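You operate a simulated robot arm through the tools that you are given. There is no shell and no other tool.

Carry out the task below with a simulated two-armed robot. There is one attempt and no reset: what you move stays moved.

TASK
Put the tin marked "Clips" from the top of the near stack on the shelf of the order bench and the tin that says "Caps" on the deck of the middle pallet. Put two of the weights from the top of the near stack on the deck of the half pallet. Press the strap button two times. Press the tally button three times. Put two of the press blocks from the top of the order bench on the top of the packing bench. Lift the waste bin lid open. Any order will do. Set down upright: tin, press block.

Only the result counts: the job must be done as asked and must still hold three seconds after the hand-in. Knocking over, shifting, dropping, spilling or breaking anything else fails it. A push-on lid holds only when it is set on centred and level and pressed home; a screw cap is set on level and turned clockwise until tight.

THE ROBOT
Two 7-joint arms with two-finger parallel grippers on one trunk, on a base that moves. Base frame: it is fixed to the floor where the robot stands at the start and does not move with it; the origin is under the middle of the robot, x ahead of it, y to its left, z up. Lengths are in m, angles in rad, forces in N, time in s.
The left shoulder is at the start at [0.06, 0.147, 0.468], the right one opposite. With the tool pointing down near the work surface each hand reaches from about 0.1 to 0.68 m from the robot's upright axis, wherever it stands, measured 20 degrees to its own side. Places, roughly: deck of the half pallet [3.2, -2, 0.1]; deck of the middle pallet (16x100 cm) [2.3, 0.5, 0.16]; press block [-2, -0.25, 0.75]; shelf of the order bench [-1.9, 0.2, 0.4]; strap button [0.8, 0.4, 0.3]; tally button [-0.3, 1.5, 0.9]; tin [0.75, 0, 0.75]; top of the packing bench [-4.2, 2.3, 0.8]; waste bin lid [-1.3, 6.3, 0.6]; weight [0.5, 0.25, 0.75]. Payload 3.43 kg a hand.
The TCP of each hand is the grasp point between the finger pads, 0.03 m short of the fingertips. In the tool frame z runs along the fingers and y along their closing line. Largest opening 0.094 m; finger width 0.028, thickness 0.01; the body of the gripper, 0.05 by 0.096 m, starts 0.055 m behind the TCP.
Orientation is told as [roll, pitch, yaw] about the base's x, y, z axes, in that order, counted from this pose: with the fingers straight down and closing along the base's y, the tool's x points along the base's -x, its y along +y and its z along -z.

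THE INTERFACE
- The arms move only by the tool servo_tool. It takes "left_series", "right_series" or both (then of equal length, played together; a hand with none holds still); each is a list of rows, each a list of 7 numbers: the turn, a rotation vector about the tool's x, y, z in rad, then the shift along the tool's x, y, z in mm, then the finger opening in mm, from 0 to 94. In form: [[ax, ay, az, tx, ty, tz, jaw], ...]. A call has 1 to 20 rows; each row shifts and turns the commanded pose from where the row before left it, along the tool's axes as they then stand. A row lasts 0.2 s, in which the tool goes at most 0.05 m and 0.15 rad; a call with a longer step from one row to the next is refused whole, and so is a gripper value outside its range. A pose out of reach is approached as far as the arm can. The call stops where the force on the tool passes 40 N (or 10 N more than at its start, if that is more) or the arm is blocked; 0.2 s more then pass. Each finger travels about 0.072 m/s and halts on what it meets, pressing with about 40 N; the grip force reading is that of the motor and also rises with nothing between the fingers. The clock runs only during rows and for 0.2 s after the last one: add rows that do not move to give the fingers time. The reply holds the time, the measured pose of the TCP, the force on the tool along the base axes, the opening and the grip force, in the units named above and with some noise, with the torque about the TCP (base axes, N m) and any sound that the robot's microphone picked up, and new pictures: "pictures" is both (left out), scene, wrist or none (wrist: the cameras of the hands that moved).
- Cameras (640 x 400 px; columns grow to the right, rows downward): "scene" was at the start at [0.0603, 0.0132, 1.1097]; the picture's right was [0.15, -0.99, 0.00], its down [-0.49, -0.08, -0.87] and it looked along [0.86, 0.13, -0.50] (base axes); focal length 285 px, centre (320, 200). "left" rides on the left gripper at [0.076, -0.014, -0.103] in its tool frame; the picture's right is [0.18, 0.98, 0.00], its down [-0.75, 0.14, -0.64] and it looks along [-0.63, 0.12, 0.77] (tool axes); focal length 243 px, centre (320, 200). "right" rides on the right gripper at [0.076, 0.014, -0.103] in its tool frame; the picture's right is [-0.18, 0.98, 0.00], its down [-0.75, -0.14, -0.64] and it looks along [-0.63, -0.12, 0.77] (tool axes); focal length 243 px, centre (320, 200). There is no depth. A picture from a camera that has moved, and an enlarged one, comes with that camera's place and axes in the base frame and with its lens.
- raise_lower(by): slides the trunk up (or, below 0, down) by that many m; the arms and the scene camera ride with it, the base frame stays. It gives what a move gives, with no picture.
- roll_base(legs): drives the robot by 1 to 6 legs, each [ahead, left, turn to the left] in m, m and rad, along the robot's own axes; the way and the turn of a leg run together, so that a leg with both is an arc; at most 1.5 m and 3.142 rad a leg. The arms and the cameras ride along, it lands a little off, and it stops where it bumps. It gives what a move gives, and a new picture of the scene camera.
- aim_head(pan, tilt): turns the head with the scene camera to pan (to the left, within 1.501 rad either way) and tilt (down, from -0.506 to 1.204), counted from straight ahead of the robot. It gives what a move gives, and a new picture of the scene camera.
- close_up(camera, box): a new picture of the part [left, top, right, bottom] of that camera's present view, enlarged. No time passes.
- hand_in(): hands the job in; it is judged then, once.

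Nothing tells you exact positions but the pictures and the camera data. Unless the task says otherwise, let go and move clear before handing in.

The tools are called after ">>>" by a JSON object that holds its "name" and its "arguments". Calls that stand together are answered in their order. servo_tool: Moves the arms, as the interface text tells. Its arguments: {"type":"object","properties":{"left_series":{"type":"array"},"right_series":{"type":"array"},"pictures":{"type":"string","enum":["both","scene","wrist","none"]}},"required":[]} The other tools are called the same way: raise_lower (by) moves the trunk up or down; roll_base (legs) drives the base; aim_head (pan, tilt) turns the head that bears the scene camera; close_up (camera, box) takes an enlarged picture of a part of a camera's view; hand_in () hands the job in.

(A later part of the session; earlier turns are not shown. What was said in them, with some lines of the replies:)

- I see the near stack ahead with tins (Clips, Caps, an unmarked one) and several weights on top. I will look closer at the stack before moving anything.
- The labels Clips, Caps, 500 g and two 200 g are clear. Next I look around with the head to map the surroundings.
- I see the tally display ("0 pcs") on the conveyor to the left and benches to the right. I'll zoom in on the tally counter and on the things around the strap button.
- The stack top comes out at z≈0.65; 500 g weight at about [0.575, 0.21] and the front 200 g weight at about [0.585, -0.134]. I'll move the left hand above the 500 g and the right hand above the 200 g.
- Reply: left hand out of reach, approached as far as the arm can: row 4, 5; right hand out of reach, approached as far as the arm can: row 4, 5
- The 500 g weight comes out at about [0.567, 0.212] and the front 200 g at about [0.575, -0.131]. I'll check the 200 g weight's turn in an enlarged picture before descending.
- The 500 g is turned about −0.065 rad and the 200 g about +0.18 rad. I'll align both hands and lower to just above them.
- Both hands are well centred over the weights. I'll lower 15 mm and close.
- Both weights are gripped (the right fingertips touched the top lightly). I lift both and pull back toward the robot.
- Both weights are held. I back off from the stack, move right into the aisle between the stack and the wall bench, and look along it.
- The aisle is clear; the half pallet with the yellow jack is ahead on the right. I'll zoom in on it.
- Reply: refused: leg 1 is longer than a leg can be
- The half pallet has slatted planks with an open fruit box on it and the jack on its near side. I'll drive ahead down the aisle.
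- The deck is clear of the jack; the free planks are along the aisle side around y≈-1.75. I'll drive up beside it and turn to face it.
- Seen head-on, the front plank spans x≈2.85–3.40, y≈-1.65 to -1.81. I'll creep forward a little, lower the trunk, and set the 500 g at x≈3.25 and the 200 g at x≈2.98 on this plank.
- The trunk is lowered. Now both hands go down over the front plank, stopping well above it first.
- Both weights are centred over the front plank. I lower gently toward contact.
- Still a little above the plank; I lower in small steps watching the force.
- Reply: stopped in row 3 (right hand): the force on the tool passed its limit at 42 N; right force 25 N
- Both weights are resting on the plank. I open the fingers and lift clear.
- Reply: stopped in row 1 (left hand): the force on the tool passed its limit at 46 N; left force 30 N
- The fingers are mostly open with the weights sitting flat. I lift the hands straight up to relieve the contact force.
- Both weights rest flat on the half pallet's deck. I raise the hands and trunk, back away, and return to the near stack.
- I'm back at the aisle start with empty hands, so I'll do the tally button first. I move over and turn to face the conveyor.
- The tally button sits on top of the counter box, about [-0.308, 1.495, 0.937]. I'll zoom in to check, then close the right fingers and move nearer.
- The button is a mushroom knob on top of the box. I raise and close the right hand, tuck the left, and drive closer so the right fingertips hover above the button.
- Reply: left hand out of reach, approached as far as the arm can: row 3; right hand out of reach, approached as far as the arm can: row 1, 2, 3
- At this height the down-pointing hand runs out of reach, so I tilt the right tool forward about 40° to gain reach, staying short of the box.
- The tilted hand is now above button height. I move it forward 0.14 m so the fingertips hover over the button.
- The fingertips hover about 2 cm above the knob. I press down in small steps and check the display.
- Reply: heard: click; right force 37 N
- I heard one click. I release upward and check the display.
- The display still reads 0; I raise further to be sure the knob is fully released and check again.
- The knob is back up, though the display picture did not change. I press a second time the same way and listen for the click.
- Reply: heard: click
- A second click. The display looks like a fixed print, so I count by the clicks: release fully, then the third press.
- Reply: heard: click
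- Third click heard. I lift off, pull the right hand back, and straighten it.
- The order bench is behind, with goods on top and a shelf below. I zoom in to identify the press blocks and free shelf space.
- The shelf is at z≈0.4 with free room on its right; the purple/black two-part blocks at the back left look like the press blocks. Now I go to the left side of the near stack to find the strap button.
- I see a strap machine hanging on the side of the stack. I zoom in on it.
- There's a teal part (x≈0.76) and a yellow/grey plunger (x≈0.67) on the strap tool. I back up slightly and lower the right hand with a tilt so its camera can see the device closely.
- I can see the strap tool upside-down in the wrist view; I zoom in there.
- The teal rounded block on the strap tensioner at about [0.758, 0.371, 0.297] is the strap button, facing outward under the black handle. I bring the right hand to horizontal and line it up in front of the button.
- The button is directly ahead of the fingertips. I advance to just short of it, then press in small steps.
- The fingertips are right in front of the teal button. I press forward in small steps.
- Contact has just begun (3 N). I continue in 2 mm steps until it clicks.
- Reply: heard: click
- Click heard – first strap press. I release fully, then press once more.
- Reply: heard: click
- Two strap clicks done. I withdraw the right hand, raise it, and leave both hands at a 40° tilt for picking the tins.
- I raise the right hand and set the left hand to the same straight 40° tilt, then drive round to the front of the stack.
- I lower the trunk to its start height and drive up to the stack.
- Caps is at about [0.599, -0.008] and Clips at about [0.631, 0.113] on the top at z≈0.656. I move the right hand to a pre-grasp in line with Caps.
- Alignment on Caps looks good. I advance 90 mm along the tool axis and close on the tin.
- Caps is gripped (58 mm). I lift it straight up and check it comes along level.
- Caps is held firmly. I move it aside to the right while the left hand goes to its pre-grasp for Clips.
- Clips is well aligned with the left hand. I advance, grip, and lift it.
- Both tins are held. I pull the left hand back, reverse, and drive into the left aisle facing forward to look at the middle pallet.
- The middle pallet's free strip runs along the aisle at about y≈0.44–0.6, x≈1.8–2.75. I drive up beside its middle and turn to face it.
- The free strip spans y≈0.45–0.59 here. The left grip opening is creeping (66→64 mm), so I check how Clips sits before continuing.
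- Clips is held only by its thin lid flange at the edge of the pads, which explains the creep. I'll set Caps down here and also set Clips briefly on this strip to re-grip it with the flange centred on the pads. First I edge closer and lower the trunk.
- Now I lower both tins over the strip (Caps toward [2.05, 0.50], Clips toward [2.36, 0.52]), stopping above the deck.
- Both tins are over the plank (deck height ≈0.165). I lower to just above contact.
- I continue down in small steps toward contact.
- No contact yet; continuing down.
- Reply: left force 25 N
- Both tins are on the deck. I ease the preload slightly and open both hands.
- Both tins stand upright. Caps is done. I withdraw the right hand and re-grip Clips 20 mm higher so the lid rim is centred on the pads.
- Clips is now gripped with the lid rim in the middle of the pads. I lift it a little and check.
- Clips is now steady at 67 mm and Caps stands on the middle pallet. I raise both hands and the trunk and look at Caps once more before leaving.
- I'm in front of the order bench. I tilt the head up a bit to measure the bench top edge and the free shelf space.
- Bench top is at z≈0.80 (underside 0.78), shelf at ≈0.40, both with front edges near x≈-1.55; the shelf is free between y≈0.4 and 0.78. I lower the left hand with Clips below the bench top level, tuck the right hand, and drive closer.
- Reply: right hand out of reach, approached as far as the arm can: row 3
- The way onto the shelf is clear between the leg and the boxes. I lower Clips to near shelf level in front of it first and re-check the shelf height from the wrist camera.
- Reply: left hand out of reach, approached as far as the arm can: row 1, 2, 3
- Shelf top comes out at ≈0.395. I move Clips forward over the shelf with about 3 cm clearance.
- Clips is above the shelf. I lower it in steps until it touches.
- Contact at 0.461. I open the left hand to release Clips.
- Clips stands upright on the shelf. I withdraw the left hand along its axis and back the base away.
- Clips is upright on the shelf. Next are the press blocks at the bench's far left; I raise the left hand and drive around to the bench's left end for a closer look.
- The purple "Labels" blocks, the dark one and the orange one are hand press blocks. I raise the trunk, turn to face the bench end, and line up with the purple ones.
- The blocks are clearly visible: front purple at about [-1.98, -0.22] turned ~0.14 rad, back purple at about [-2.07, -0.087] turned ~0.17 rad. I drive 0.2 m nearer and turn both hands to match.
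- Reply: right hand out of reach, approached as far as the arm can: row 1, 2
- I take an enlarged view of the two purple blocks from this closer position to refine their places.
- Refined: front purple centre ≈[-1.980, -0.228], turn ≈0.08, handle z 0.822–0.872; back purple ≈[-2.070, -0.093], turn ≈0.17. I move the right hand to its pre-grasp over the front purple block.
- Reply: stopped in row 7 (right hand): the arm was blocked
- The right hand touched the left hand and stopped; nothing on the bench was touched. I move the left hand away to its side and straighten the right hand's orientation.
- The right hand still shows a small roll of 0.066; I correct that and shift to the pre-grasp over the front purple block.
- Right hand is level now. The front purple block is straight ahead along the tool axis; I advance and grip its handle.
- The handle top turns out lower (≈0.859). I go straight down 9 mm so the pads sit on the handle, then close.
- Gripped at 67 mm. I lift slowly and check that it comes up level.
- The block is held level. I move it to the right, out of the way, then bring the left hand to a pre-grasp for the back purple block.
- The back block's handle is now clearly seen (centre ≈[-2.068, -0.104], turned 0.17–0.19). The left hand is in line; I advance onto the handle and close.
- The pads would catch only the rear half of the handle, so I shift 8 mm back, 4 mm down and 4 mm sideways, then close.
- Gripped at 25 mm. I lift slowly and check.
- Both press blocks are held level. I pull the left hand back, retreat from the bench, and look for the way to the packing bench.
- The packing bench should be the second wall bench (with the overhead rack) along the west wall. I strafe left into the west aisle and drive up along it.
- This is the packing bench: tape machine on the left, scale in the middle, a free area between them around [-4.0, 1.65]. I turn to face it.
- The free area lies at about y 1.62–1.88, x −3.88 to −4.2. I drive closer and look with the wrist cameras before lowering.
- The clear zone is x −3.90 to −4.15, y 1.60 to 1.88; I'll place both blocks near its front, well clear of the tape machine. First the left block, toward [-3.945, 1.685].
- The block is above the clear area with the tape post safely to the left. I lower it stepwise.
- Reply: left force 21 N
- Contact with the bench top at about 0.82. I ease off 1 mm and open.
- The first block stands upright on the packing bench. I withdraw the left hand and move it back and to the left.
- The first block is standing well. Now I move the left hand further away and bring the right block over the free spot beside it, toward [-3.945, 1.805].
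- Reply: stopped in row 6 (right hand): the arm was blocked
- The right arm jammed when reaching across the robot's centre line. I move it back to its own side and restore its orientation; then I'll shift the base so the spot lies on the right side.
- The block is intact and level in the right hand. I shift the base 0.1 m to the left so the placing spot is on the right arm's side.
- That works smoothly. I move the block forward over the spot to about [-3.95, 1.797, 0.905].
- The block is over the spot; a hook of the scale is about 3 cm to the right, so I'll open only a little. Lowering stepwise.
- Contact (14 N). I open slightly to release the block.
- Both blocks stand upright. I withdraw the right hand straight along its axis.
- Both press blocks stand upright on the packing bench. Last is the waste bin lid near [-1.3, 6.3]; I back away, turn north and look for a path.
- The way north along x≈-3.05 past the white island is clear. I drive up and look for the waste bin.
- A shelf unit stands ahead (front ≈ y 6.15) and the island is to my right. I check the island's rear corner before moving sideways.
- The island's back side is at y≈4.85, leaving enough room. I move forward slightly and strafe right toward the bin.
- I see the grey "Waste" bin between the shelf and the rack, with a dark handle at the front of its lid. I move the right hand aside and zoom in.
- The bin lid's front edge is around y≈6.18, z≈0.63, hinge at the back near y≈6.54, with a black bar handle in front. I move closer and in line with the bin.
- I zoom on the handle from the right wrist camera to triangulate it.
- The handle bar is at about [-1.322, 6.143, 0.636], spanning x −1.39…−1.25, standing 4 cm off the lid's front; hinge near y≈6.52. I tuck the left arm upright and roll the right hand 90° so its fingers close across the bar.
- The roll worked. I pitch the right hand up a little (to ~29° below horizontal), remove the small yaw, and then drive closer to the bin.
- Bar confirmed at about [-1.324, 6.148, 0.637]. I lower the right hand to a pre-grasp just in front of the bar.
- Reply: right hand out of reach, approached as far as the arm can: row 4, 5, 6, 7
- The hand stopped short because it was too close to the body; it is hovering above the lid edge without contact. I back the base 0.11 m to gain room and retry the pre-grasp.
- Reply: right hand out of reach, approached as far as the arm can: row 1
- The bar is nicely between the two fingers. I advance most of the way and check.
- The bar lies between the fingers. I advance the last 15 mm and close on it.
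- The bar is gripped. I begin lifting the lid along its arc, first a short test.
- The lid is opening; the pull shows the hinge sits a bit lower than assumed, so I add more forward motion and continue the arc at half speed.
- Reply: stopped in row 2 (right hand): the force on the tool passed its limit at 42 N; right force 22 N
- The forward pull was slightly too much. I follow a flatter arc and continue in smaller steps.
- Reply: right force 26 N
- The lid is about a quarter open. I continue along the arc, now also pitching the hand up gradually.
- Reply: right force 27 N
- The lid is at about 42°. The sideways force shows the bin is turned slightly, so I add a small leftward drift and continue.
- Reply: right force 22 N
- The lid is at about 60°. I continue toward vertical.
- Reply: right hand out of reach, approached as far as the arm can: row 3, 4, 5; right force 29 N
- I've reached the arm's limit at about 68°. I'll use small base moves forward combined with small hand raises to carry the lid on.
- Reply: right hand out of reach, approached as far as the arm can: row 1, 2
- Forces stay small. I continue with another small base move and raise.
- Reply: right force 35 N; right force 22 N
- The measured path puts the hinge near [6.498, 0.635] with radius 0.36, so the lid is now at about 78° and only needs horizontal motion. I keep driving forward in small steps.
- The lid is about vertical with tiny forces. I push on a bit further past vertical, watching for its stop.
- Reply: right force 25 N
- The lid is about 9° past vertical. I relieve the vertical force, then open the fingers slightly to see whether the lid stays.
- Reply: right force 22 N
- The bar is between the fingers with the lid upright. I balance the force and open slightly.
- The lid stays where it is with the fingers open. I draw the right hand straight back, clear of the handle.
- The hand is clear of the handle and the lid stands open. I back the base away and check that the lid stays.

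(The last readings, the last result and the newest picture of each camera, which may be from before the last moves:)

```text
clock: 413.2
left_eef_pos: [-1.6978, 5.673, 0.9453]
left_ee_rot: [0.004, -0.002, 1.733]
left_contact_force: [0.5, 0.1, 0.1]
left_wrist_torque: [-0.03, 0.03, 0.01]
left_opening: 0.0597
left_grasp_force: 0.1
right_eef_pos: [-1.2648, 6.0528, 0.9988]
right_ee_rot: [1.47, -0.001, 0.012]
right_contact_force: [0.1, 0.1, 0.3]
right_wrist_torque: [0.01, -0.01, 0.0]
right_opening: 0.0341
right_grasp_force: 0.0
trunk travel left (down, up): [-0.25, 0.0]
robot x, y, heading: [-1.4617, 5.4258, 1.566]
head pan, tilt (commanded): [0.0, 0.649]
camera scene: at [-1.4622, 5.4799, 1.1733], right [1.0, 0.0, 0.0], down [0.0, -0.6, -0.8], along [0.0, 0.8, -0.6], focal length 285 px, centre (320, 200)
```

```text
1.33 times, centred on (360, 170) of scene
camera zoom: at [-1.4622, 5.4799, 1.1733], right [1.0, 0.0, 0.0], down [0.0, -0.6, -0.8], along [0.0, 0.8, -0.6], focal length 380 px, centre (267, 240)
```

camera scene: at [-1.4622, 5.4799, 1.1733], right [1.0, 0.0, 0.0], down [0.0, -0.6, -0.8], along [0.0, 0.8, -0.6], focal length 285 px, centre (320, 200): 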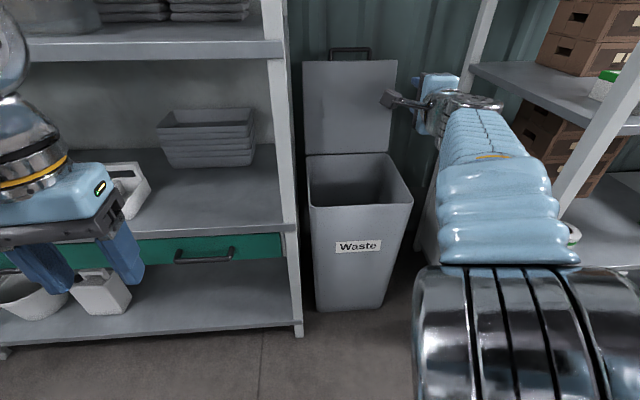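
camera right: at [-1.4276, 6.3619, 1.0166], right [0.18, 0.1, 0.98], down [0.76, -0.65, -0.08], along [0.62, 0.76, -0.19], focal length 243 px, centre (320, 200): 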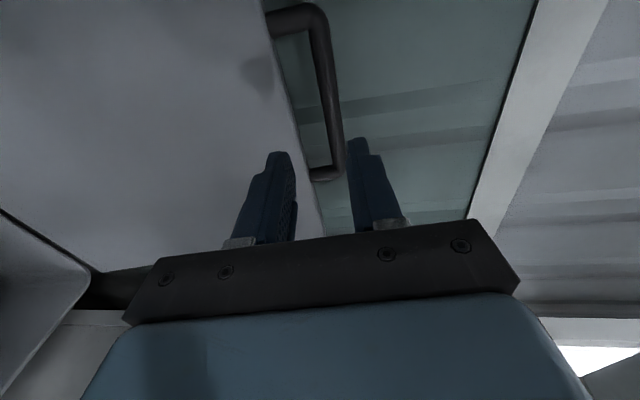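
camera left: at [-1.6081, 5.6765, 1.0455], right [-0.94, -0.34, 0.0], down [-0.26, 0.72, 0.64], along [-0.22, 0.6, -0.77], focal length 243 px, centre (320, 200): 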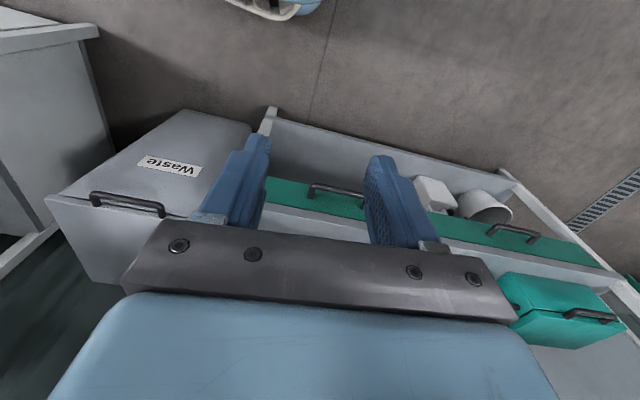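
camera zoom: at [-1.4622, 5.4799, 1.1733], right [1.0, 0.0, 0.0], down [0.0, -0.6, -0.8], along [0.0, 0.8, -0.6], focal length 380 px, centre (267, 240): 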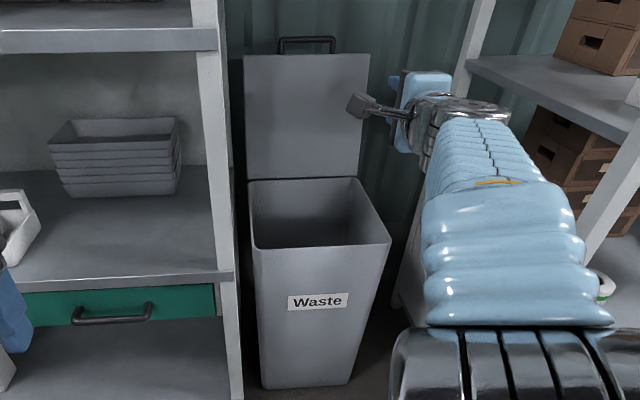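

The waste bin lid stands open on its own and both hands are clear. The weights, tins, press blocks, strap presses (2 clicks) and tally presses (3 clicks) are all done, so I hand in.

>>> {"name": "hand_in", "arguments": {}}

```text
The job is handed in.
```

The job is handed in, and as far as I could see every part was done; the hand-in gave no verdict.

- **Weights:** the 500 g and one 200 g weight lie flat on the front plank of the half pallet.
- **Caps tin:** it stands upright on the free strip of the middle pallet's deck, at about [2.05, 0.50].
- **Clips tin:** it stands upright near the front edge of the order bench shelf, at about [-1.60, 0.58]. I set it down briefly on the middle pallet on the way to get a better grip on it.
- **Strap button:** pressed twice, with a click heard each time.
- **Tally button:** pressed three times, with a click heard each time. The display still read "0 pcs", so I counted by the clicks and took the display to be fixed print. Nothing else confirms that count.
- **Press blocks:** both purple blocks stand upright on the packing bench, between the tape machine and the scale. I judged these to be the press blocks from their shape and place; their own label reads "Labels".
- **Waste bin lid:** open a little past vertical, and it was still standing open several seconds after I let go.

Both hands are empty and clear. I saw nothing knocked over or shifted.
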